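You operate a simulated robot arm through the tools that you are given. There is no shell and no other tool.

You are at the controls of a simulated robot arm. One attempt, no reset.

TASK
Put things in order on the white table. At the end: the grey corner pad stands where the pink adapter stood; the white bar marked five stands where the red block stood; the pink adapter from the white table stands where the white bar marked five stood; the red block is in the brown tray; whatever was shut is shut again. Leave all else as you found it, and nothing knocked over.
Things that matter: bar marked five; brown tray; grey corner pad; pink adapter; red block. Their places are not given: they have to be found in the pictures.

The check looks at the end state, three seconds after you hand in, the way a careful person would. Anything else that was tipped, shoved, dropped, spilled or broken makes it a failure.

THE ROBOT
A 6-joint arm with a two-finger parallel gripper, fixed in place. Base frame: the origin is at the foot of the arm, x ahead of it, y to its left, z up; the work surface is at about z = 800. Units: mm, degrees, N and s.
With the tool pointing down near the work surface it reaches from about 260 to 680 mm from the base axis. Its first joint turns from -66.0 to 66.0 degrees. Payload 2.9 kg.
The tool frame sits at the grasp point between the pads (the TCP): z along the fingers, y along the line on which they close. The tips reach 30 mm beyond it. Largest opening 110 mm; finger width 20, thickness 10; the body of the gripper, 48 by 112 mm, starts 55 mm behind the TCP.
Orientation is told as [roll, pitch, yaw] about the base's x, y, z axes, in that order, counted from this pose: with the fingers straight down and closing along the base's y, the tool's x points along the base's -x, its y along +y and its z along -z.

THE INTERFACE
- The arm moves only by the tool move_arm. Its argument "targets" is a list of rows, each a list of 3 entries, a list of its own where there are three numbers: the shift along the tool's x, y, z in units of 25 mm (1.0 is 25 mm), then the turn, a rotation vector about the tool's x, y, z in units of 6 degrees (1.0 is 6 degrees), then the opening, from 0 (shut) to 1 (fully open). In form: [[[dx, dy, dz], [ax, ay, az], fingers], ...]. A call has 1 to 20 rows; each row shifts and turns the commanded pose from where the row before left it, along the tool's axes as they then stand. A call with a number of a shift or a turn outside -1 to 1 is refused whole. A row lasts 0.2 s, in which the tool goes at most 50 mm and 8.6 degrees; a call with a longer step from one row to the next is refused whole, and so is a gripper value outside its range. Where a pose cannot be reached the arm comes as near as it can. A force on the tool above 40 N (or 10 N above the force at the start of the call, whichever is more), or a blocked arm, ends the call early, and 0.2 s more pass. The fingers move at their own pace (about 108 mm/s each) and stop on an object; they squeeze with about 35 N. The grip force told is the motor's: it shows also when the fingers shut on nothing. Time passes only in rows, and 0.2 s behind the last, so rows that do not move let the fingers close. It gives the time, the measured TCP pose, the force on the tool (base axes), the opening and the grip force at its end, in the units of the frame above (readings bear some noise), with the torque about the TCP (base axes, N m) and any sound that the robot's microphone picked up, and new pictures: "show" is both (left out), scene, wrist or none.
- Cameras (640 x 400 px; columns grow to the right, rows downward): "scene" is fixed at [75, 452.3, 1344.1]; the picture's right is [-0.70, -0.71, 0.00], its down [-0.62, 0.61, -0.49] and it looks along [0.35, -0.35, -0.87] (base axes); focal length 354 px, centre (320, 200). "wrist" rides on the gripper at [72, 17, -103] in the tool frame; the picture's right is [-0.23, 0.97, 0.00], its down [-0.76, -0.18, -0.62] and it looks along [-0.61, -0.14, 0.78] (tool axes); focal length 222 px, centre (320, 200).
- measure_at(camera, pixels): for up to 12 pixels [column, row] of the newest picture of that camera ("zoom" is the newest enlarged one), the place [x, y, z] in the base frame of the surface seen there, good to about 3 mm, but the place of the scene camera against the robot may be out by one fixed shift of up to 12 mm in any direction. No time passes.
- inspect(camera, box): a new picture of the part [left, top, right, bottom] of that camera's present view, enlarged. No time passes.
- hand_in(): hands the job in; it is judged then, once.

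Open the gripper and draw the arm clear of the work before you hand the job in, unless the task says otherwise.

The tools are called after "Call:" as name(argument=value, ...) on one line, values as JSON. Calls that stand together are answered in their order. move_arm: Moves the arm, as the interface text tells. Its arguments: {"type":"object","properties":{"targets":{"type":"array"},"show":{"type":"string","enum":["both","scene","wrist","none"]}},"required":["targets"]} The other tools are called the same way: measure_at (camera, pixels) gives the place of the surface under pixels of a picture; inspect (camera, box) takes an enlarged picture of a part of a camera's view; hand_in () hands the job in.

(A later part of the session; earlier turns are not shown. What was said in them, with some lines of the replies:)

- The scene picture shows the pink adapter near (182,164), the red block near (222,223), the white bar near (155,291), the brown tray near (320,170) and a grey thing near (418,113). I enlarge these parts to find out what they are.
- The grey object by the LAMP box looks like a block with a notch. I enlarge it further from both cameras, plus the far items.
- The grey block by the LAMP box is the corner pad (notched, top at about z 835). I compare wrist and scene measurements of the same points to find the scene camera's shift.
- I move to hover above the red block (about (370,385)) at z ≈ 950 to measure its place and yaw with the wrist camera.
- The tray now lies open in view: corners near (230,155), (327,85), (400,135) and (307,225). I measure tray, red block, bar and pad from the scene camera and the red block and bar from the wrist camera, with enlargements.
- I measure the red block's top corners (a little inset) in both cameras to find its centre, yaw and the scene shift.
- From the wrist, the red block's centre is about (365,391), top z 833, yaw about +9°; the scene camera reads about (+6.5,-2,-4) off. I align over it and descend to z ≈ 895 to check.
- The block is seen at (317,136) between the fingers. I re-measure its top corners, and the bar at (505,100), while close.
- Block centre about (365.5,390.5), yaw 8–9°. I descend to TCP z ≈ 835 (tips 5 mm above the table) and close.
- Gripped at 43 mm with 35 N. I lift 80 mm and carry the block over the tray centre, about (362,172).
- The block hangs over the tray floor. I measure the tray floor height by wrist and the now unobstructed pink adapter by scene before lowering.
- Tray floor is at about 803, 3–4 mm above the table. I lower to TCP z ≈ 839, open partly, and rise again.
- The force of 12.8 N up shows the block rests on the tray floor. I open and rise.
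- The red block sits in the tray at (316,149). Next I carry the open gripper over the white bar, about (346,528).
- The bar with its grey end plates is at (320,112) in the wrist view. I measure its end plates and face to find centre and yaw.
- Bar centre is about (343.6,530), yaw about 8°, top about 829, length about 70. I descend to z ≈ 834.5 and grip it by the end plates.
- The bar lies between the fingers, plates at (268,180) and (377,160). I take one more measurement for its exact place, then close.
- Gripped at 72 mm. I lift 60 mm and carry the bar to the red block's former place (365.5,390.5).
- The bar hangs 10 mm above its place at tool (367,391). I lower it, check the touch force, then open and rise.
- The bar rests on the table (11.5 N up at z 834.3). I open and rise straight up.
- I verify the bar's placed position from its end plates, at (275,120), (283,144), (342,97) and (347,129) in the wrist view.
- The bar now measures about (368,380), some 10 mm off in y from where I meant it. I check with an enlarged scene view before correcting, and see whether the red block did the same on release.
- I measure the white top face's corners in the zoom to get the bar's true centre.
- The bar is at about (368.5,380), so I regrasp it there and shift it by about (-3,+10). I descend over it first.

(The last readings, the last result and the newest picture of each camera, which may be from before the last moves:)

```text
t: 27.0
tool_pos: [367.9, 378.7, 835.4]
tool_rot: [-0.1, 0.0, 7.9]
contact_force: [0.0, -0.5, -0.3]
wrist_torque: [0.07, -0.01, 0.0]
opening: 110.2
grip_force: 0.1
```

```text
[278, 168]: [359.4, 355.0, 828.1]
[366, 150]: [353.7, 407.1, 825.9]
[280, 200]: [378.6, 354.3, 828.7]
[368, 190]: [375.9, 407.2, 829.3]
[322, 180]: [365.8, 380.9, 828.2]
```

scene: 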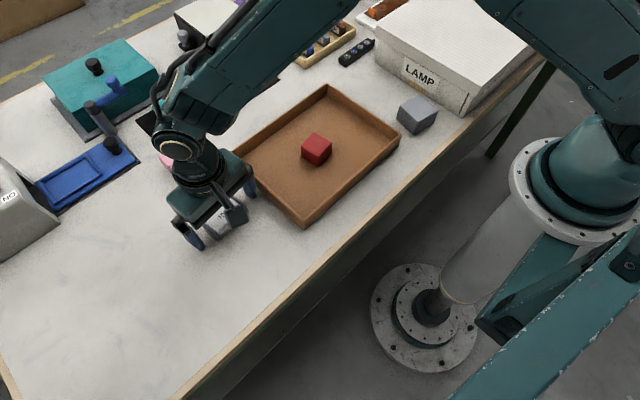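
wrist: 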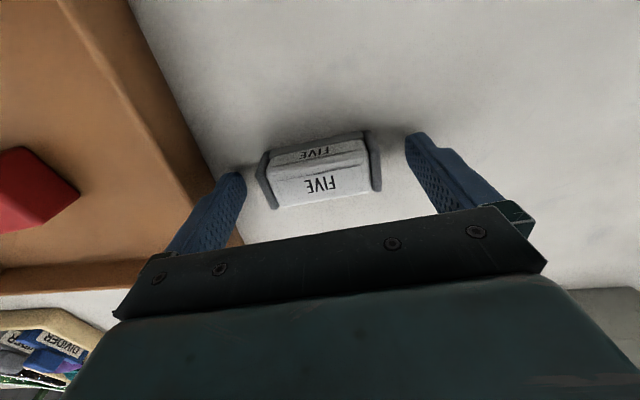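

The bar is centred between the fingers. I close, lift 10 mm, shift by (-2.5,+10), and lower almost to the table.

Call:
move_arm(targets=[[[0, 0, 0], [0, 0, 0], 0.5], [[0, 0, 0], [0, 0, 0], 0.5], [[0, 0, 0], [0, 0, 0], 0.5], [[0, 0, 0], [0, 0, 0], 0.5], [[0, 0, -0.4], [0, 0, 0], 0.5], [[0.045, 0.41, 0], [0, 0, 0], 0.5], [[0, 0, 0], [0, 0, 0], 0.5], [[0, 0, 0.36], [0, 0, 0], 0.5], [[0, 0, 0], [0, 0, 0], 0.5], [[0, 0, 0], [0, 0, 0], 0.5]])

Call:
measure_at(camera="wrist", pixels=[[278, 168], [366, 150], [280, 200], [368, 190], [322, 180]])

```text
t: 29.2
tool_pos: [365.7, 388.5, 836.9]
tool_rot: [0.1, 0.0, 7.9]
contact_force: [-0.8, 0.3, -0.2]
wrist_torque: [-0.01, 0.01, 0.02]
opening: 71.9
grip_force: 34.9
```

scene: 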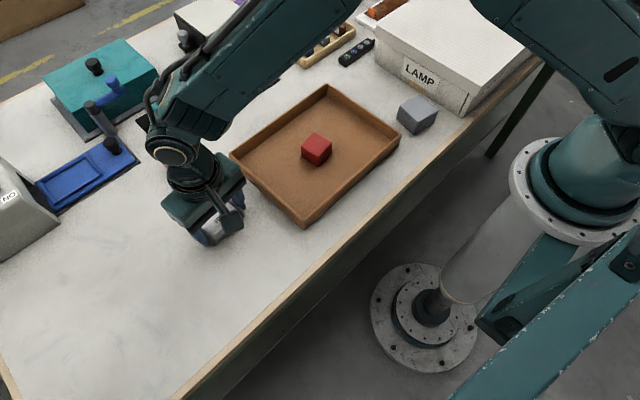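
wrist: 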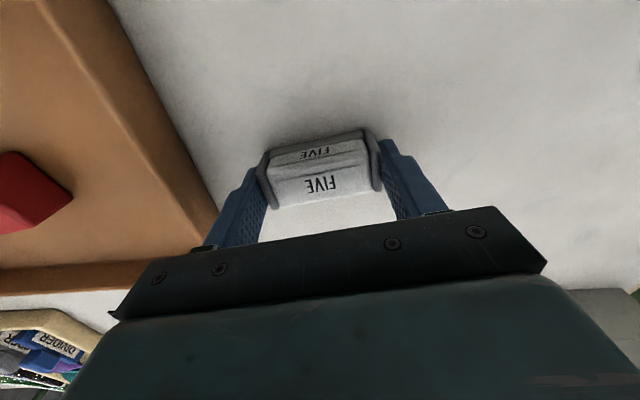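

```text
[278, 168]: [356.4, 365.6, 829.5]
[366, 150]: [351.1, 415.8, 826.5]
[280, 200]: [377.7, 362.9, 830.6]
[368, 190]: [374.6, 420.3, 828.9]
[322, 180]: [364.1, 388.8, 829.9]
```

The bar is centred at about (365,390) and nearly touching. I ease down 1 mm, open gradually, and look.

Call:
move_arm(targets=[[[0, 0, 0.06], [0, 0, 0], 0.5], [[0, 0, 0], [0, 0, 0], 0.68], [[0, 0, 0], [0, 0, 0], 0.7], [[0, 0, 0], [0, 0, 0], 0.74], [[0, 0, 0], [0, 0, 0], 0.8], [[0, 0, 0], [0, 0, 0], 0.9], [[0, 0, 0], [0, 0, 0], 0.9]], show="wrist")

Call:
measure_at(camera="wrist", pixels=[[278, 168], [366, 150], [280, 200], [368, 190], [322, 180]])

```text
t: 30.8
tool_pos: [366.2, 389.2, 835.8]
tool_rot: [-0.1, 0.0, 7.8]
contact_force: [0.4, 0.0, 0.5]
wrist_torque: [0.01, -0.02, 0.0]
opening: 98.9
grip_force: 0.1
```

wrist: 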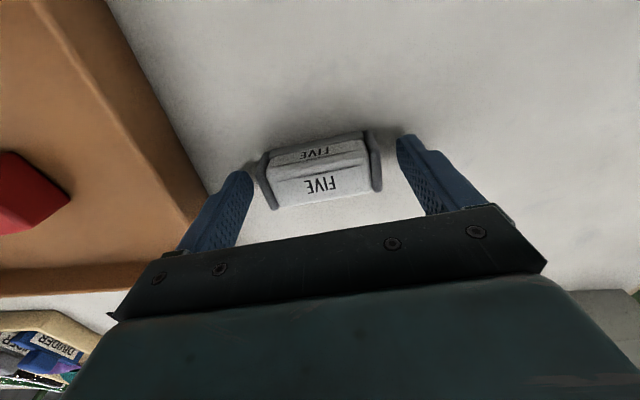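

```text
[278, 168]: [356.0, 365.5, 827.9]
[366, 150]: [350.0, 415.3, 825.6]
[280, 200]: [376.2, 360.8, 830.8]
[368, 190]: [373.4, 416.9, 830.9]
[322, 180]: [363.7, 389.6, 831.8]
```

The bar stayed in place. I rise and move over the pink adapter at about (510,368).

Call:
move_arm(targets=[[[0, 0, -0.4], [0, 0, 0], 0.9], [[0, 0, -0.9], [0, 0, 0], 0.9], [[0, 0, -0.9], [0, 0, 0], 0.9], [[0, 0, -0.9], [0, 0, 0], 0.9], [[0, 0, -0.9], [0, 0, 0], 0.9], [[-0.803, -0.237, 0], [0, 0, 0], 0.7], [[-0.803, -0.237, 0], [0, 0, 0], 0.7], [[-0.803, -0.237, 0], [0, 0, 0], 0.7], [[-0.803, -0.237, 0], [0, 0, 0], 0.7], [[-0.803, -0.237, 0], [0, 0, 0], 0.7], [[-0.803, -0.237, 0], [0, 0, 0], 0.7], [[-0.803, -0.237, 0], [0, 0, 0], 0.7], [[0, 0, 0], [0, 0, 0], 0.7]])

Call:
inspect(camera="wrist", box=[250, 60, 430, 210])

Call:
inspect(camera="scene", box=[180, 180, 270, 250])

Call:
measure_at(camera="zoom", pixels=[[320, 200], [250, 200], [390, 200], [320, 150], [320, 250]])

```text
t: 33.6
tool_pos: [511.2, 368.4, 934.9]
tool_rot: [0.0, -0.1, 7.8]
contact_force: [0.6, 0.6, 0.0]
wrist_torque: [0.03, 0.01, 0.03]
opening: 77.1
grip_force: 0.1
```

scene: 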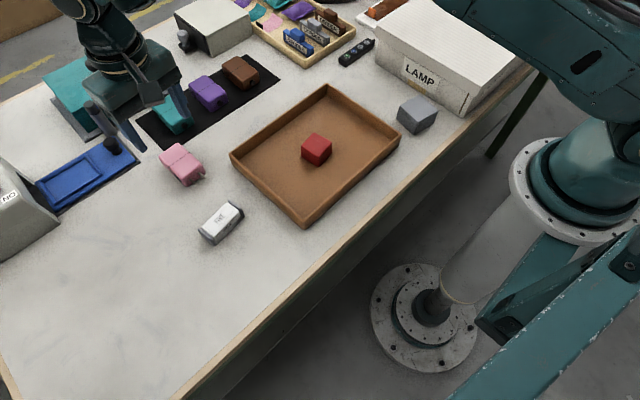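
wrist: 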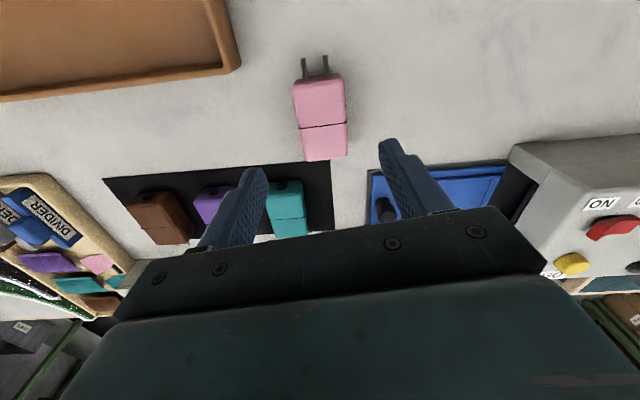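

```text
2.67 times, centred on (340, 135) of wrist
```

zoom: 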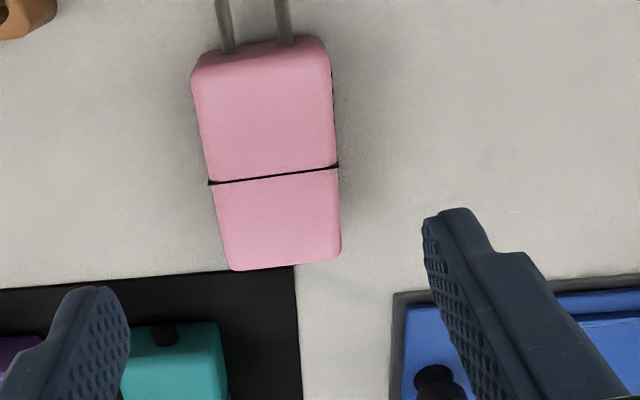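

```text
5.71 times, centred on (225, 215) of scene
```

zoom: 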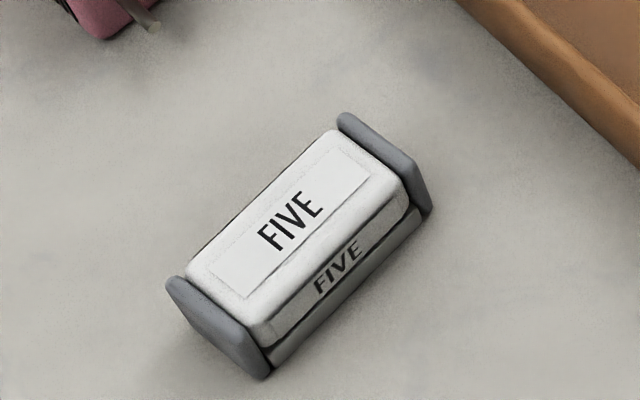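

```text
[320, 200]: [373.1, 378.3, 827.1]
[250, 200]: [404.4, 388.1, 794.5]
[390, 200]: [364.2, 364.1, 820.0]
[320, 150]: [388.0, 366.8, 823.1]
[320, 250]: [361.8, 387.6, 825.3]
```

I check the bar's new top-face corners against the red block's former scene centre (371.4,388.9), and measure the pink adapter's top corners from the wrist.

Call:
measure_at(camera="zoom", pixels=[[335, 136], [394, 178], [264, 308], [196, 268]])

Call:
measure_at(camera="wrist", pixels=[[296, 92], [342, 82], [346, 153], [309, 158], [321, 125], [304, 62], [324, 58], [290, 185], [375, 195], [330, 165]])

```text
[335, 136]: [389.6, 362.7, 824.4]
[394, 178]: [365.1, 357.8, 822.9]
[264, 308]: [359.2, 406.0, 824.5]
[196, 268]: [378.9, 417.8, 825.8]
```

```text
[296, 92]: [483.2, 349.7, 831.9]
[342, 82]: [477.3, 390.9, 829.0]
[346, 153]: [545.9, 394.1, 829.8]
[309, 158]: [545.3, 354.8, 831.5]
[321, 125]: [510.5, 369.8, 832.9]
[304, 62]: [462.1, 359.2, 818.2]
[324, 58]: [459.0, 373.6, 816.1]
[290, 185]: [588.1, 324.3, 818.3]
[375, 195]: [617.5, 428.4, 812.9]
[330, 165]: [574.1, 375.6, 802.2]
```

Bar centre agrees to about 2 mm. Pink body centre is about (513,372), yaw about 5°, top about 831. I align and descend to z ≈ 835.

Call:
move_arm(targets=[[[-0.1, 0.148, 0.5], [0, 0, 0], 0.7], [[0, 0, 0.6], [0, 0, 0.47], 0.7], [[0, 0, 0.6], [0, 0, 0], 0.7], [[0, 0, 0.6], [0, 0, 0], 0.7], [[0, 0, 0.6], [0, 0, 0], 0.7], [[0, 0, 0.6], [0, 0, 0], 0.7], [[0, 0, 0.5], [0, 0, 0], 0.7], [[0, 0, 0], [0, 0, 0], 0.7]])

Call:
inspect(camera="wrist", box=[220, 80, 430, 230])

```text
t: 35.4
tool_pos: [511.3, 371.2, 836.6]
tool_rot: [0.0, -0.1, 5.0]
contact_force: [0.2, 0.2, 0.1]
wrist_torque: [0.01, -0.02, 0.0]
opening: 77.1
grip_force: 0.0
```

scene: 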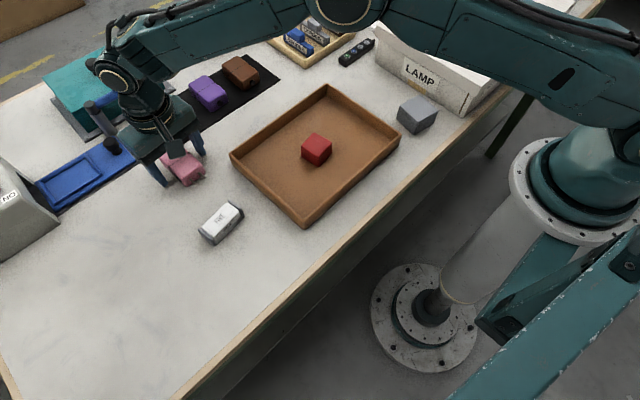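
wrist: 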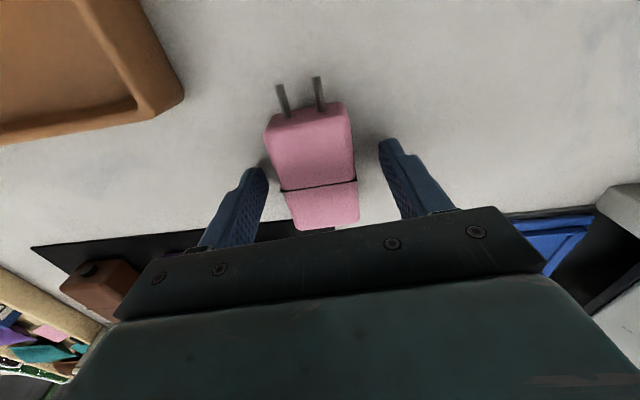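

```text
2.67 times, centred on (325, 155) of wrist
```

zoom: 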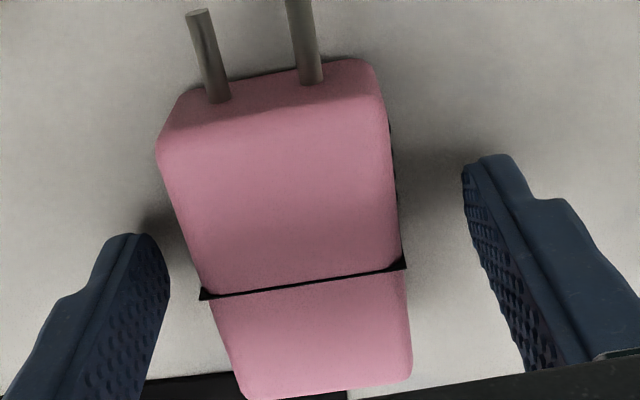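

The fingers straddle the pink body. I measure its top corners once more to fix its exact place, then close.

Call:
measure_at(camera="zoom", pixels=[[172, 155], [376, 115], [403, 365], [248, 388], [300, 290]])

Call:
move_arm(targets=[[[0, 0, 0.04], [0, 0, 0], 0.3], [[0, 0, 0], [0, 0, 0], 0.3], [[0, 0, 0], [0, 0, 0], 0.3], [[0, 0, 0], [0, 0, 0], 0.3]])

```text
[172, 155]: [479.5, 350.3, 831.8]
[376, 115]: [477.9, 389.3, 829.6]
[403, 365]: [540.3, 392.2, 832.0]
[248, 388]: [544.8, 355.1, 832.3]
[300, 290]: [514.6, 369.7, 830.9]
```

```text
t: 36.4
tool_pos: [512.5, 371.3, 834.8]
tool_rot: [0.0, 0.0, 5.0]
contact_force: [-1.3, 1.1, 6.6]
wrist_torque: [-0.03, 0.16, -0.13]
opening: 45.9
grip_force: 34.8
```

scene: 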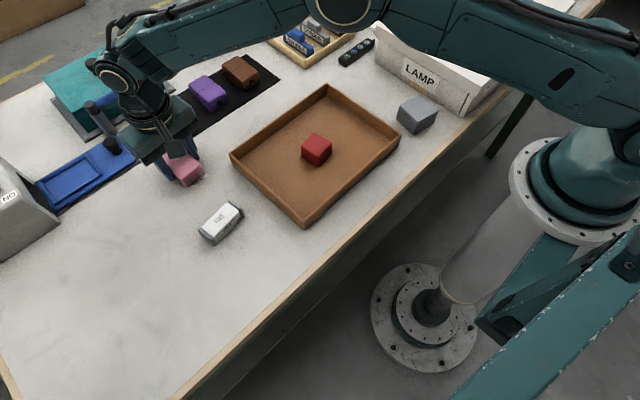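
wrist: 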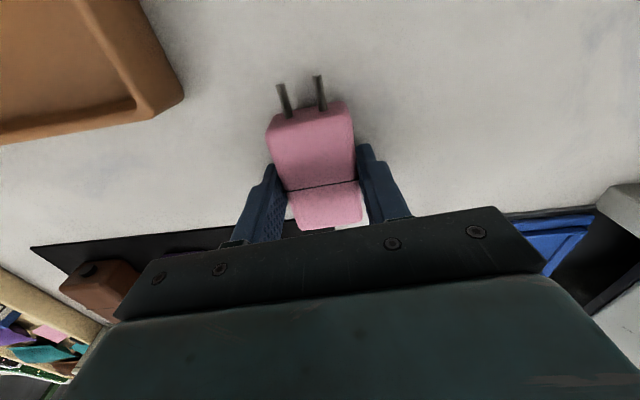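

Gripped at 46 mm; original place about (511.7,372). I lift 80 mm, carry it to the bar's former place (343.6,530) and lower to 10 mm above the table.

Call:
move_arm(targets=[[[0, 0, -0.8], [0, 0, 0], 0.3], [[0, 0, -0.8], [0, 0, 0], 0.3], [[0, 0, -0.8], [0, 0, 0], 0.3], [[0, 0, -0.8], [0, 0, 0], 0.3], [[0.614, 0.688, 0], [0, 0, 0], 0.3], [[0.614, 0.688, 0], [0, 0, 0], 0.3], [[0.614, 0.688, 0], [0, 0, 0], 0.3], [[0.614, 0.688, 0], [0, 0, 0], 0.3], [[0.614, 0.688, 0], [0, 0, 0], 0.3], [[0.614, 0.688, 0], [0, 0, 0], 0.3], [[0.614, 0.688, 0], [0, 0, 0], 0.3], [[0.614, 0.688, 0], [0, 0, 0], 0.3], [[0.614, 0.688, 0], [0, 0, 0], 0.3], [[0.614, 0.688, 0], [0, 0, 0], 0.3], [[0, 0, 0.8], [0, 0, 0], 0.3], [[0, 0, 0.8], [0, 0, 0], 0.3], [[0, 0, 0.8], [0, 0, 0], 0.3], [[0, 0, 0.4], [0, 0, 0], 0.3], [[0, 0, 0], [0, 0, 0], 0.3]])

Call:
inspect(camera="wrist", box=[220, 80, 430, 230])

```text
t: 40.4
tool_pos: [345.8, 530.7, 843.5]
tool_rot: [0.0, 0.0, 5.0]
contact_force: [-0.4, 0.0, -1.7]
wrist_torque: [0.02, 0.02, -0.01]
opening: 45.5
grip_force: 34.9
```

scene: 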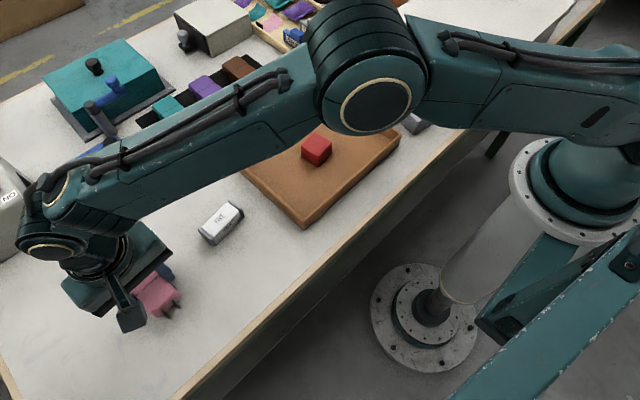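
wrist: 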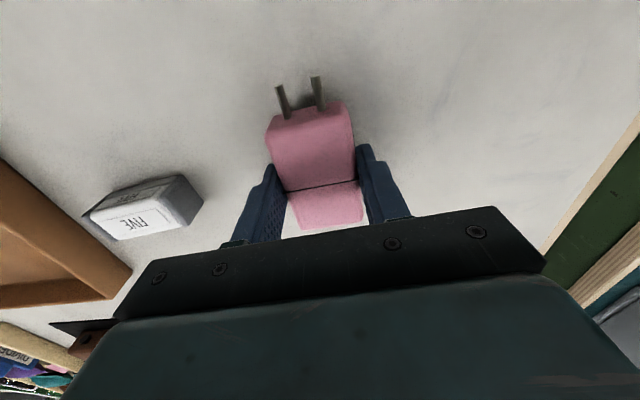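

```text
2.67 times, centred on (325, 155) of wrist
```

zoom: 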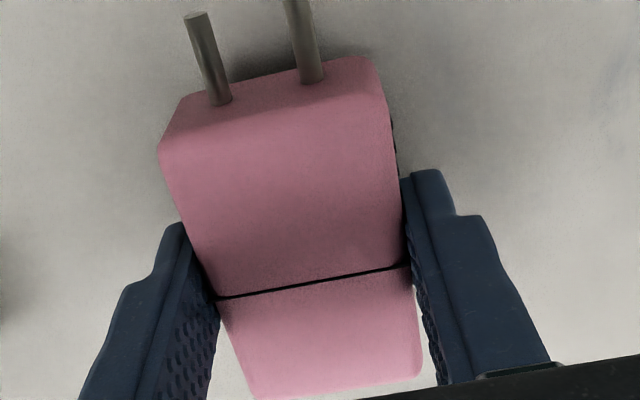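

The adapter hangs 9–10 mm up at tool (345,530). I lower it to just touching, then open gradually.

Call:
move_arm(targets=[[[-0.0, 0, 0.2], [0, 0, 0], 0.3], [[0, 0, 0.15], [0, 0, 0], 0.3], [[0, 0, 0], [0, 0, 0], 0.3], [[0, 0, 0], [0, 0, 0], 0.3]], show="none")

```text
t: 41.4
tool_pos: [345.2, 531.0, 836.2]
tool_rot: [0.0, 0.0, 5.0]
contact_force: [-0.7, 0.0, -2.3]
wrist_torque: [-0.02, 0.01, 0.02]
opening: 45.4
grip_force: 35.2
```

Still hanging freely (−2.3 N at z 836). I lower another 1.3 mm and open gradually.

Call:
move_arm(targets=[[[0, 0, 0.05], [0, 0, 0], 0.3], [[0, 0, 0], [0, 0, 0], 0.3], [[0, 0, 0], [0, 0, 0], 0.44], [[0, 0, 0], [0, 0, 0], 0.48], [[0, 0, 0], [0, 0, 0], 0.54], [[0, 0, 0], [0, 0, 0], 0.62], [[0, 0, 0], [0, 0, 0], 0.7], [[0, 0, 0], [0, 0, 0], 0.7]])

Call:
inspect(camera="wrist", box=[220, 80, 430, 230])

Call:
measure_at(camera="zoom", pixels=[[172, 155], [376, 115], [403, 365], [248, 388], [300, 290]])

```text
t: 43.2
tool_pos: [345.3, 529.2, 833.8]
tool_rot: [0.0, 0.1, 5.0]
contact_force: [0.4, -0.8, -0.3]
wrist_torque: [0.01, -0.01, 0.0]
opening: 76.8
grip_force: 0.1
```

scene: 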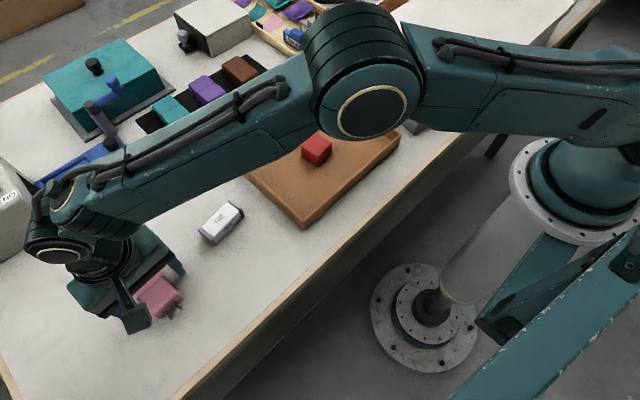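
wrist: 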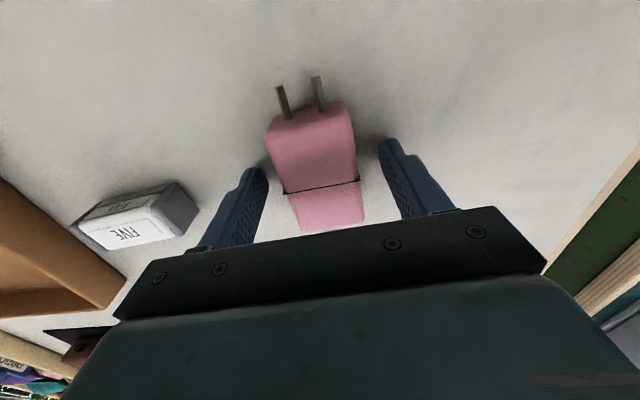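

```text
2.67 times, centred on (325, 155) of wrist
```

zoom: 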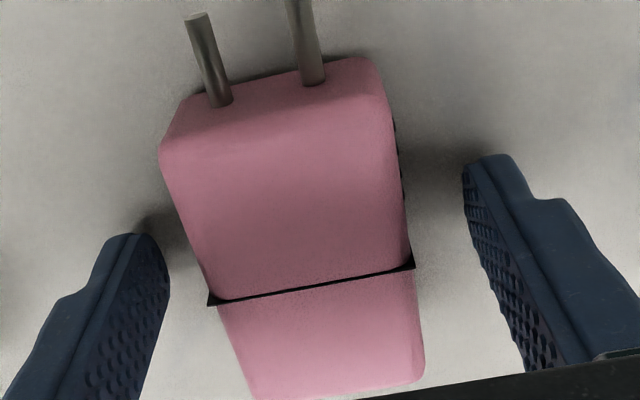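

```text
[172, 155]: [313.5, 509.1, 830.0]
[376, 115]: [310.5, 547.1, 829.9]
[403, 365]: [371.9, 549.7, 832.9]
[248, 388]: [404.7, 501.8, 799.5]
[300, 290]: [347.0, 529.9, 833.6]
```

Pink stands at about (343.5,530) as intended. I rise and start back toward the grey pad, stopping over the tray to measure the LAMP box and pad.

Call:
move_arm(targets=[[[0, 0, -0.4], [0, 0, 0], 0.7], [[0, 0, -0.9], [0, 0, 0], 0.7], [[0, 0, -0.9], [0, 0, 0], 0.7], [[0, 0, -0.9], [0, 0, 0], 0.7], [[0, 0, -0.9], [0, 0, 0], 0.7], [[0.1, -0.95, 0], [0, 0, 0], 1], [[0.1, -0.95, 0], [0, 0, 0], 1], [[0.1, -0.95, 0], [0, 0, 0], 1], [[0.1, -0.95, 0], [0, 0, 0], 1], [[0.1, -0.95, 0], [0, 0, 0], 1], [[0.1, -0.95, 0], [0, 0, 0], 1], [[0.1, -0.95, 0], [0, 0, 0], 1], [[0.1, -0.95, 0], [0, 0, 0], 1], [[0.1, -0.95, 0], [0, 0, 0], 1], [[0.1, -0.95, 0], [0, 0, 0], 1], [[0.1, -0.95, 0], [0, 0, 0], 1], [[0.1, -0.95, 0], [0, 0, 0], 1], [[0, 0, 0], [0, 0, 0], 1]])

Call:
inspect(camera="scene", box=[110, 250, 200, 330])

Call:
measure_at(camera="scene", pixels=[[380, 38], [466, 86], [450, 40], [470, 116], [380, 70], [440, 103], [400, 60], [148, 285], [162, 297], [155, 290], [176, 303]])

```text
t: 47.0
tool_pos: [341.6, 241.8, 934.4]
tool_rot: [0.0, -0.1, 5.0]
contact_force: [-0.6, -0.5, -0.2]
wrist_torque: [-0.01, 0.0, -0.02]
opening: 110.2
grip_force: 0.1
```

scene: 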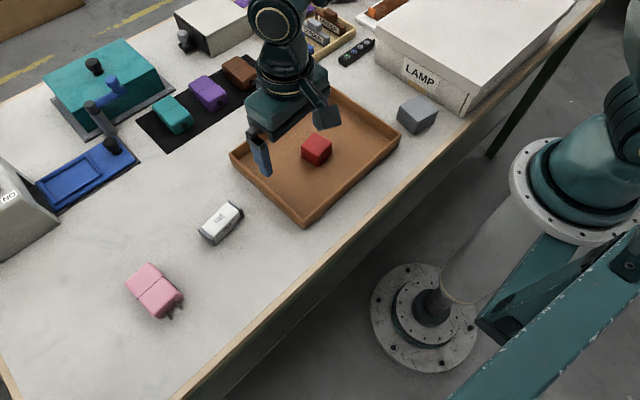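
wrist: 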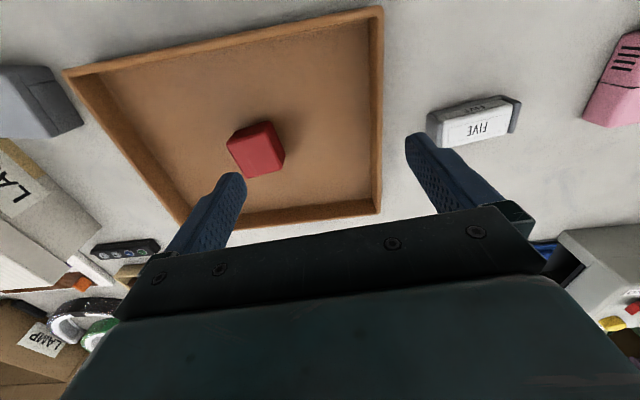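

```text
5.00 times, centred on (155, 290) of scene
```

zoom: 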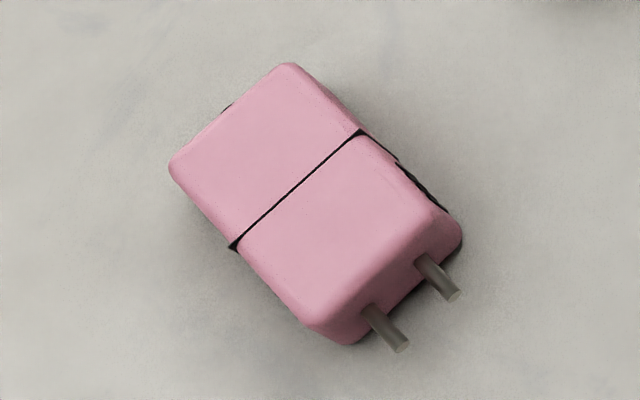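

```text
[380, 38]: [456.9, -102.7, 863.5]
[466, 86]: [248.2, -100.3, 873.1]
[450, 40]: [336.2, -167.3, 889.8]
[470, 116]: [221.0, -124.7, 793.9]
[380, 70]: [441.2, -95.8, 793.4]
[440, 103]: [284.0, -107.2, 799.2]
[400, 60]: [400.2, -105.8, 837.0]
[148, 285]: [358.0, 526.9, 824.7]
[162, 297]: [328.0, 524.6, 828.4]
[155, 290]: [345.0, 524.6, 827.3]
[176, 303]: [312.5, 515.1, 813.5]
```

LAMP box face is at about y −100 and the tray edge at about y 48, so the pad at about (284,−27) has room for the fingers at opening 80. I move over it and turn to yaw −10.5°.

Call:
measure_at(camera="zoom", pixels=[[287, 70], [432, 208], [316, 312], [178, 167], [305, 190]])

Call:
move_arm(targets=[[[0.269, -0.876, 0], [0, 0, 0], 0.72], [[0.269, -0.876, 0], [0, 0, 0], 0.72], [[0.269, -0.876, 0], [0, 0, 0], 0.72], [[0.269, -0.876, 0], [0, 0, 0], 0.72], [[0.269, -0.876, 0], [0, 0, 0], 0.72], [[0.269, -0.876, 0], [0, 0, 0], 0.72], [[0.269, -0.876, 0], [0, 0, 0], 0.72], [[0.269, -0.876, 0], [0, 0, 0], 0.72], [[0.269, -0.876, 0], [0, 0, 0], 0.72], [[0.269, -0.876, 0], [0, 0, 0], 0.72], [[0.269, -0.876, 0], [0, 0, 0], 0.72], [[0.269, -0.876, 0], [0, 0, 0], 0.72], [[0, 0, 0], [0, 0, 0.86], 0.72], [[0, 0, 0], [0, 0, 0.86], 0.72], [[0, 0, 0], [0, 0, 0.86], 0.72], [[0, 0, 0], [0, 0, 0], 0.72]])

Call:
inspect(camera="wrist", box=[220, 60, 430, 210])

```text
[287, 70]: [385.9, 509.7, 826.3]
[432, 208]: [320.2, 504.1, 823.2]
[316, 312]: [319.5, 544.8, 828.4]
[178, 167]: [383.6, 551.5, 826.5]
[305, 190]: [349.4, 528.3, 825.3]
```

```text
t: 50.4
tool_pos: [282.4, -25.6, 934.2]
tool_rot: [0.0, 0.1, -10.6]
contact_force: [0.4, -0.6, -0.7]
wrist_torque: [-0.01, -0.02, 0.01]
opening: 79.3
grip_force: 0.1
```

scene: 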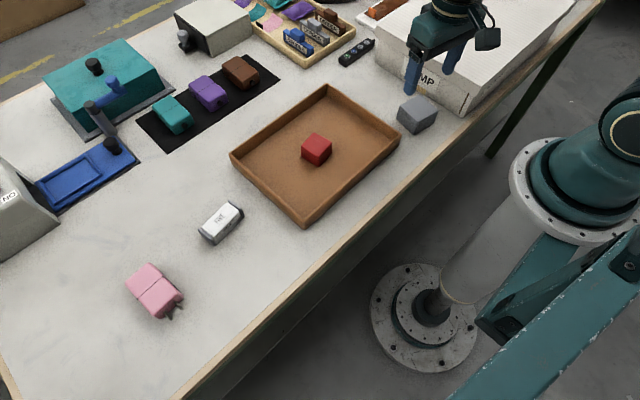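
wrist: 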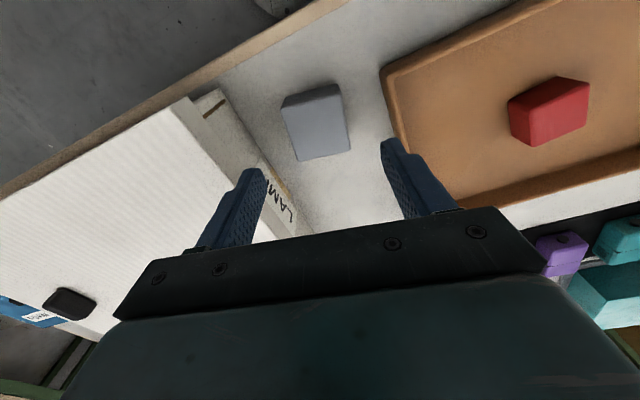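

```text
2.67 times, centred on (325, 135) of wrist
```

zoom: 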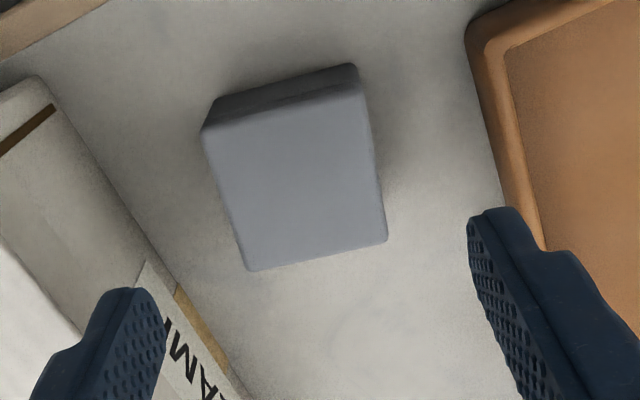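

Pink agrees with the bar's former scene centre (352,527.5 against 350.5,527.5). Now I measure the pad's top corners in the zoom.

Call:
measure_at(camera="zoom", pixels=[[210, 137], [359, 97], [379, 237], [250, 264], [300, 185], [300, 100]])

```text
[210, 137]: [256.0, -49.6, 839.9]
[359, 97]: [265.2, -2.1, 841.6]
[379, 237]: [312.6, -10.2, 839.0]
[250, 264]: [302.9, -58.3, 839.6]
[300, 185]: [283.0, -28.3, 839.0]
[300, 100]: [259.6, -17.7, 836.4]
```

Pad centre is about (284,−30), top 840, about 50 mm square, yaw −10.5°. I descend to z ≈ 836 and look before closing.

Call:
move_arm(targets=[[[-0.077, -0.128, 0.5], [0, 0, 0], 0.72], [[0, 0, 0.6], [0, 0, 0], 0.72], [[0, 0, 0.6], [0, 0, 0], 0.72], [[0, 0, 0.6], [0, 0, 0], 0.72], [[0, 0, 0.6], [0, 0, 0], 0.72], [[0, 0, 0.6], [0, 0, 0], 0.72], [[0, 0, 0.44], [0, 0, 0], 0.72], [[0, 0, 0], [0, 0, 0], 0.72]])

Call:
inspect(camera="wrist", box=[220, 80, 430, 230])

```text
t: 52.2
tool_pos: [283.6, -28.2, 835.9]
tool_rot: [-0.1, 0.0, -10.5]
contact_force: [0.0, -0.1, 0.0]
wrist_torque: [0.02, 0.0, 0.02]
opening: 79.0
grip_force: 0.0
```

scene: 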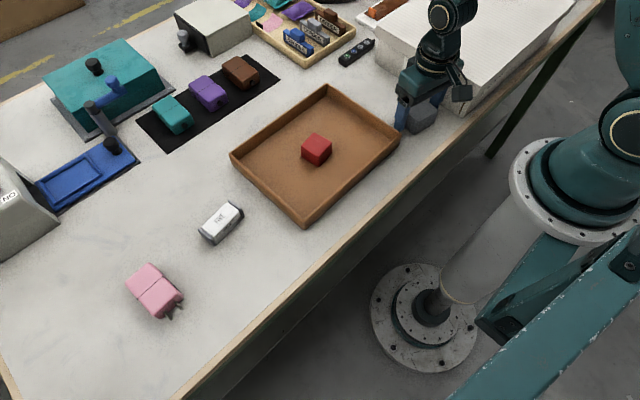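
wrist: 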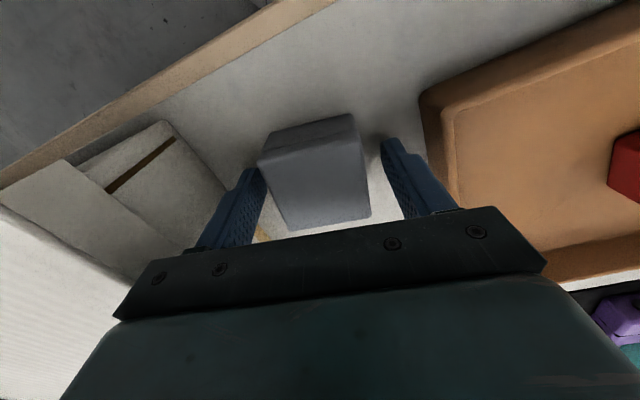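

```text
2.67 times, centred on (325, 155) of wrist
```

zoom: 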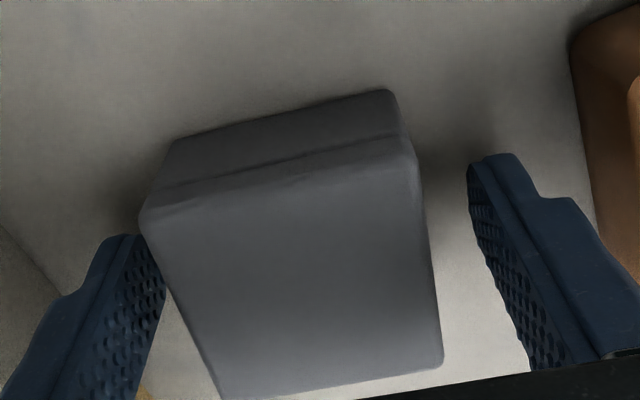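

The pad is nearer the left finger; I measure its top edges to centre on it.

Call:
measure_at(camera="zoom", pixels=[[150, 212], [410, 160], [436, 355], [228, 390], [300, 280]])

```text
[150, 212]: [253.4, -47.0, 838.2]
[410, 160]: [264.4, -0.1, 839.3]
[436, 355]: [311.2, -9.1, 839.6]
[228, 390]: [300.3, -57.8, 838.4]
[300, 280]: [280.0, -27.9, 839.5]
```

It is centred at about (283,−29), matching the tool. I close.

Call:
move_arm(targets=[[[0, 0, 0], [0, 0, 0], 0.35], [[0, 0, 0], [0, 0, 0], 0.35], [[0, 0, 0], [0, 0, 0], 0.35], [[0, 0, 0], [0, 0, 0], 0.35]])

```text
t: 53.2
tool_pos: [283.6, -29.1, 836.5]
tool_rot: [0.1, 0.1, -10.5]
contact_force: [0.8, 0.5, -0.2]
wrist_torque: [-0.04, -0.02, -0.01]
opening: 53.8
grip_force: 34.2
```

scene: 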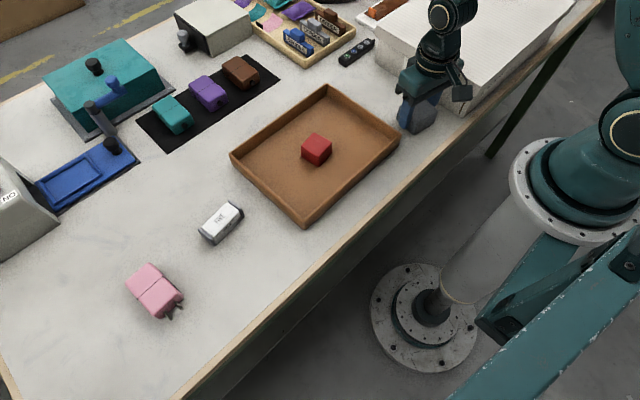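
wrist: 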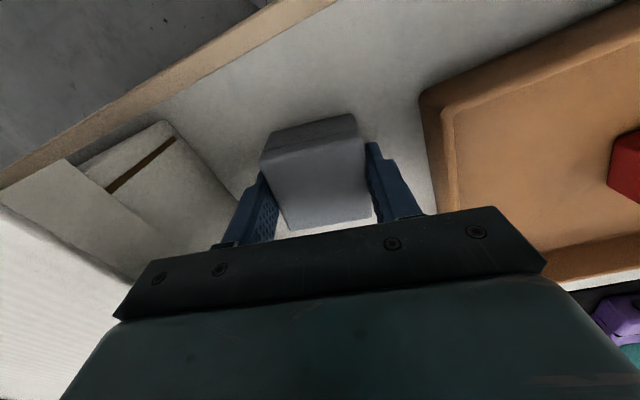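

Gripped at 54 mm. I lift 100 mm, turn to yaw 5° and carry the pad toward pink's former place (511.7,372).

Call:
move_arm(targets=[[[0, 0, -0.6], [0, 0, 0], 0.35], [[0, 0, -0.8], [0, 0, 0], 0.35], [[0, 0, -0.8], [0, 0, 0], 0.35], [[0, 0, -0.9], [0, 0, 0], 0.35], [[0, 0, -0.9], [0, 0, 0], 0.35], [[0, 0, 0], [0, 0, -0.86], 0.35], [[0, 0, 0], [0, 0, -0.86], 0.35], [[0, 0, 0], [0, 0, -0.86], 0.35], [[-0.6167, 0.893, 0], [0, 0, 0], 0.35], [[-0.6167, 0.893, 0], [0, 0, 0], 0.35], [[-0.6167, 0.893, 0], [0, 0, 0], 0.35], [[-0.6167, 0.893, 0], [0, 0, 0], 0.35], [[-0.6167, 0.893, 0], [0, 0, 0], 0.35], [[-0.6167, 0.893, 0], [0, 0, 0], 0.35], [[-0.6167, 0.893, 0], [0, 0, 0], 0.35], [[-0.6167, 0.893, 0], [0, 0, 0], 0.35], [[-0.6167, 0.893, 0], [0, 0, 0], 0.35], [[-0.6167, 0.893, 0], [0, 0, 0], 0.35], [[-0.6167, 0.893, 0], [0, 0, 0], 0.35], [[-0.6167, 0.893, 0], [0, 0, 0], 0.35]])

```text
t: 57.4
tool_pos: [443.5, 252.8, 935.6]
tool_rot: [0.0, 0.0, 4.9]
contact_force: [1.4, 0.9, 0.1]
wrist_torque: [-0.04, -0.01, 0.02]
opening: 53.8
grip_force: 34.7
```

scene: 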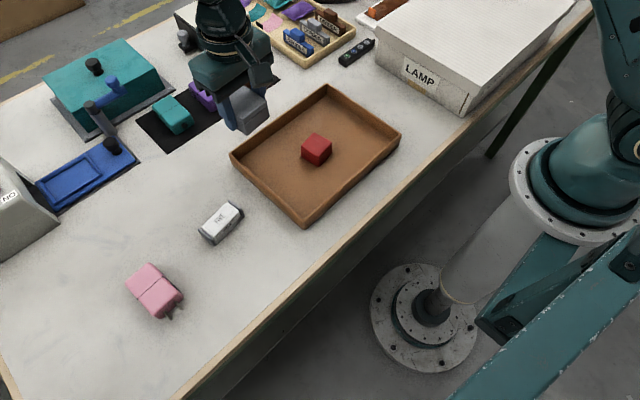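
wrist: 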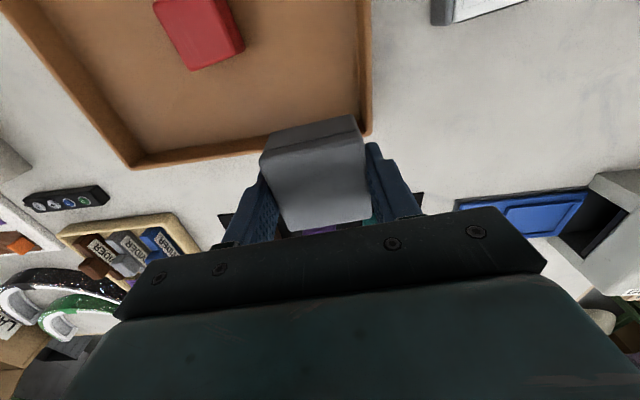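

The pad is safely held at (443,253,936). I finish the way and lower to about 10 mm above the table.

Call:
move_arm(targets=[[[-0.6167, 0.893, 0], [0, 0, 0], 0.35], [[-0.6167, 0.893, 0], [0, 0, 0], 0.35], [[-0.6167, 0.893, 0], [0, 0, 0], 0.35], [[-0.6167, 0.893, 0], [0, 0, 0], 0.35], [[-0.6167, 0.893, 0], [0, 0, 0], 0.35], [[0, 0, 0], [0, 0, 0], 0.35], [[0, 0, 0.7], [0, 0, 0], 0.35], [[0, 0, 0.7], [0, 0, 0], 0.35], [[0, 0, 0.7], [0, 0, 0], 0.35], [[0, 0, 0.7], [0, 0, 0], 0.35], [[0, 0, 0.7], [0, 0, 0], 0.35], [[0, 0, 0], [0, 0, 0], 0.35]])

Call:
inspect(camera="wrist", box=[220, 80, 430, 230])

```text
t: 60.0
tool_pos: [511.8, 372.3, 848.7]
tool_rot: [0.0, 0.0, 5.1]
contact_force: [-0.1, 0.4, -1.0]
wrist_torque: [0.02, -0.01, -0.02]
opening: 53.9
grip_force: 35.0
```

scene: 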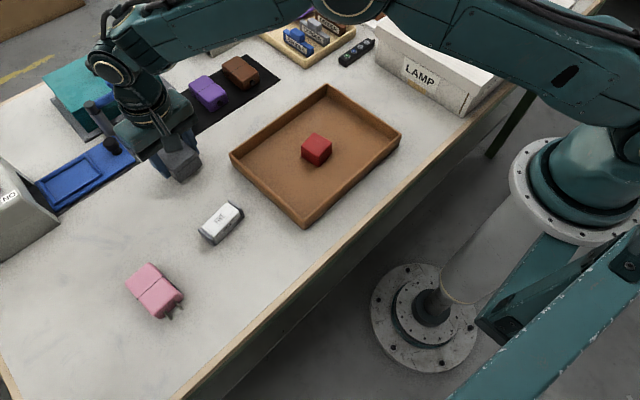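
wrist: 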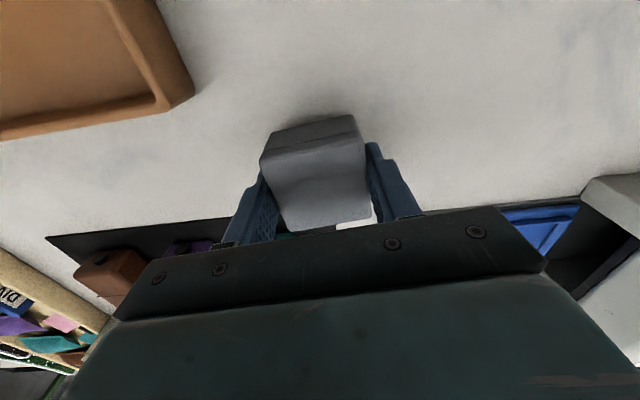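

```text
2.67 times, centred on (325, 155) of wrist
```

zoom: 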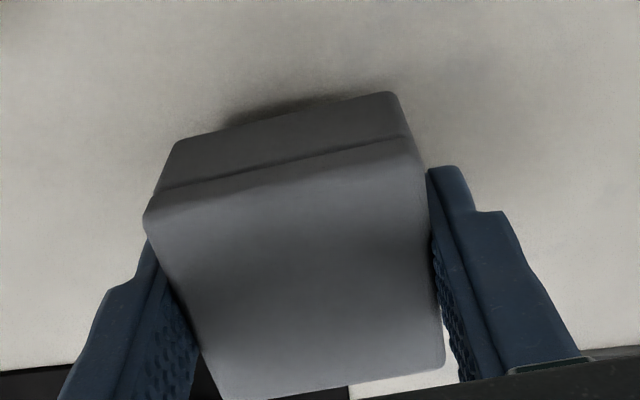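

The pad hangs about 12 mm up at (511.8,372.3). I lower it to just touching and check the force.

Call:
move_arm(targets=[[[0, 0, 0.22], [0, 0, 0], 0.35], [[0, 0, 0.22], [0, 0, 0], 0.35], [[0, 0, 0.04], [0, 0, 0], 0.35], [[0, 0, 0], [0, 0, 0], 0.35], [[0, 0, 0], [0, 0, 0], 0.35]], show="none")

```text
t: 61.2
tool_pos: [512.1, 371.2, 837.7]
tool_rot: [0.0, 0.0, 5.0]
contact_force: [0.0, 0.4, 0.6]
wrist_torque: [-0.02, -0.01, 0.02]
opening: 54.0
grip_force: 35.4
```

The force is near 0 at z 837.7, so it is just at the table. I go 1 mm lower, then open gradually.

Call:
move_arm(targets=[[[0, 0, 0.04], [0, 0, 0], 0.35], [[0, 0, 0], [0, 0, 0], 0.35], [[0, 0, 0], [0, 0, 0], 0.51], [[0, 0, 0], [0, 0, 0], 0.54], [[0, 0, 0], [0, 0, 0], 0.58], [[0, 0, 0], [0, 0, 0], 0.65], [[0, 0, 0], [0, 0, 0], 0.74], [[0, 0, 0], [0, 0, 0], 0.74]])

Call:
inspect(camera="wrist", box=[220, 80, 430, 230])

Call:
measure_at(camera="zoom", pixels=[[155, 212], [410, 160], [436, 355], [228, 390], [300, 280]])

```text
t: 63.0
tool_pos: [512.9, 370.8, 835.9]
tool_rot: [0.1, 0.1, 5.0]
contact_force: [0.5, -0.1, 1.1]
wrist_torque: [0.03, -0.01, 0.01]
opening: 81.3
grip_force: 0.0
```

scene: 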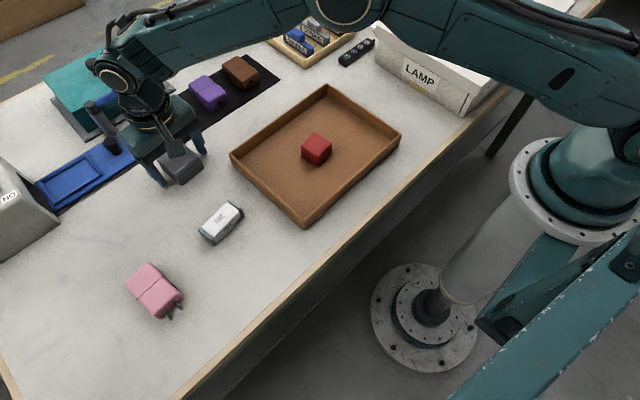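
wrist: 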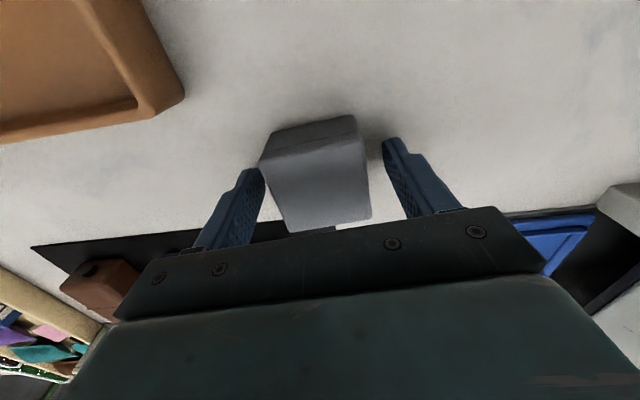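

```text
2.67 times, centred on (325, 155) of wrist
```

zoom: 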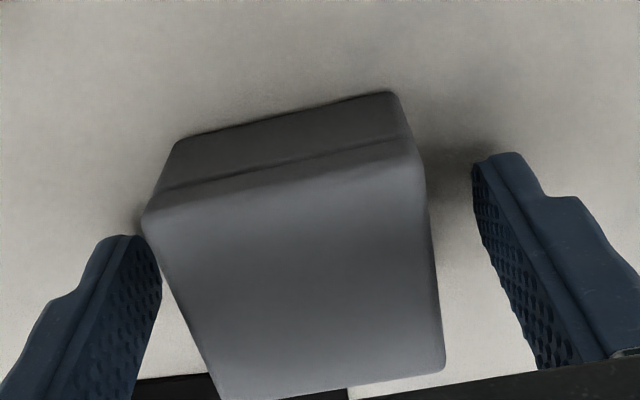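

```text
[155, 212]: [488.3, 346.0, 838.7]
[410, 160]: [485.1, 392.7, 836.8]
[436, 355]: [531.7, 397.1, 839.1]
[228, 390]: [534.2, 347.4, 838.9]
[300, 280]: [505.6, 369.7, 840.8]
```

The pad stands at about (510,371), within a couple of mm of its target. I rise 190 mm and draw back toward the starting pose.

Call:
move_arm(targets=[[[0, 0, -0.4], [0, 0, 0], 0.74], [[0, 0, -0.9], [0, 0, 0], 0.74], [[0, 0, -0.9], [0, 0, 0], 0.74], [[0, 0, -0.9], [0, 0, 0], 0.74], [[0, 0, -0.9], [0, 0, 0], 0.74], [[0, 0, -0.9], [0, 0, 0], 0.74], [[0, 0, -0.9], [0, 0, 0], 0.74], [[0, 0, -0.9], [0, 0, 0], 0.74], [[0, 0, -0.9], [0, 0, 0], 1], [[0.9, 0, 0], [0, 0, 0], 1], [[0.9, 0, 0], [0, 0, 0], 1], [[0.9, -0.4, 0], [0, 0, 0], 1], [[0.9, -0.4, 0], [0, 0, 0], 1], [[0.9, -0.4, 0], [0, 0, 0], 1], [[0.9, -0.8, 0], [0, 0, 0], 1], [[0.9, -0.8, 0], [0, 0, 0], 1], [[0.9, -0.8, 0], [0, 0, 0], 1], [[0.9, -0.8, 0], [0, 0, 0], 1], [[0.9, -0.8, 0], [0, 0, 0], 1]])

Call:
inspect(camera="scene", box=[100, 90, 340, 330])

```text
t: 67.0
tool_pos: [300.1, 221.8, 1026.3]
tool_rot: [0.0, 0.0, 5.0]
contact_force: [0.1, -0.5, -0.3]
wrist_torque: [0.01, -0.03, -0.03]
opening: 109.8
grip_force: 0.1
```

scene: 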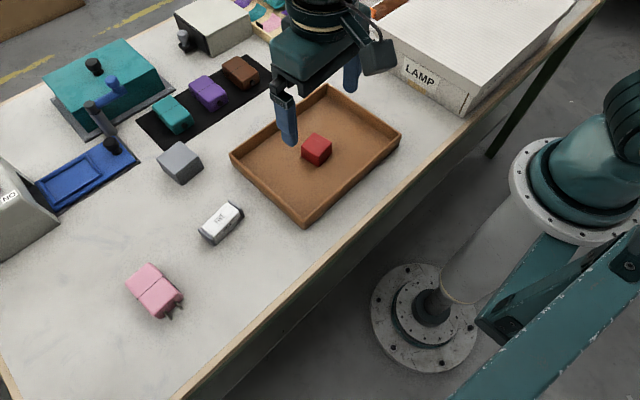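
wrist: 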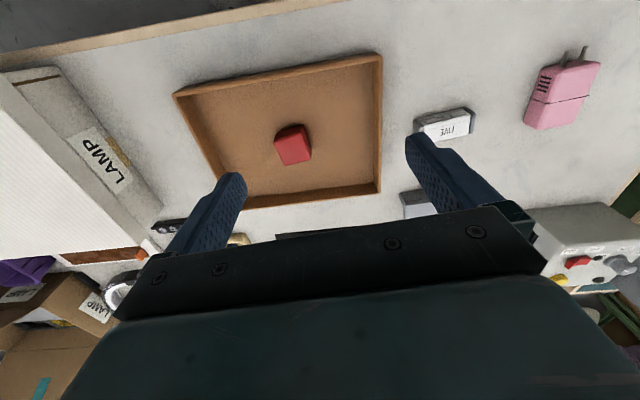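

```text
1.67 times, centred on (220, 210) of scene
```

zoom: 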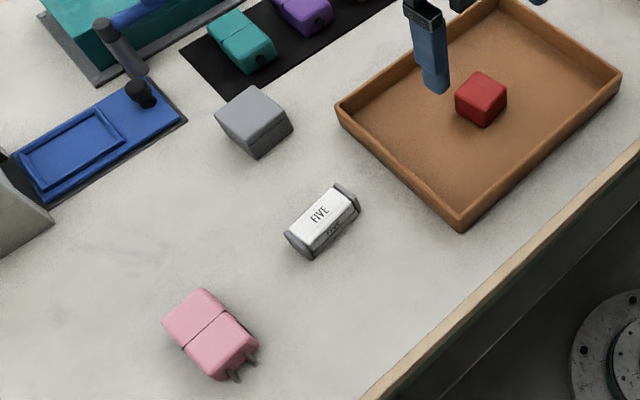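

All four things stand at their places: pad (180,161), bar (221,222), pink (155,291) and red in the tray (316,149). Nothing else has moved, nothing was opened, and the gripper is open and clear, so I hand in.

Call:
hand_in()

```text
The job is handed in.
```

I moved all four things to their places and handed the job in. The positions below come from the last camera measurements.

| Thing | Where it stands now | Distance from target |
|---|---|---|
| Grey corner pad | Where the pink adapter stood, about (510, 371) | About 2 mm |
| White bar marked five | Where the red block stood, about (366, 389) | About 2 mm |
| Pink adapter | Where the bar stood, about (344, 530) | About 2 mm |
| Red block | Near the middle of the brown tray | – |

- **Bar:** on the first try it ended up about 10 mm off when I let go. I picked it up again and set it down in the right place.
- **Turn of the pad:** I turned it about 15 degrees so it lines up with how the adapter stood. The other pieces kept close to their own angle.
- **Everything else:** I opened nothing, so there was nothing to shut again. The final scene picture shows nothing else moved or tipped, though the arm hid a small part of the far side.

The gripper was open and clear of the work when I handed in.
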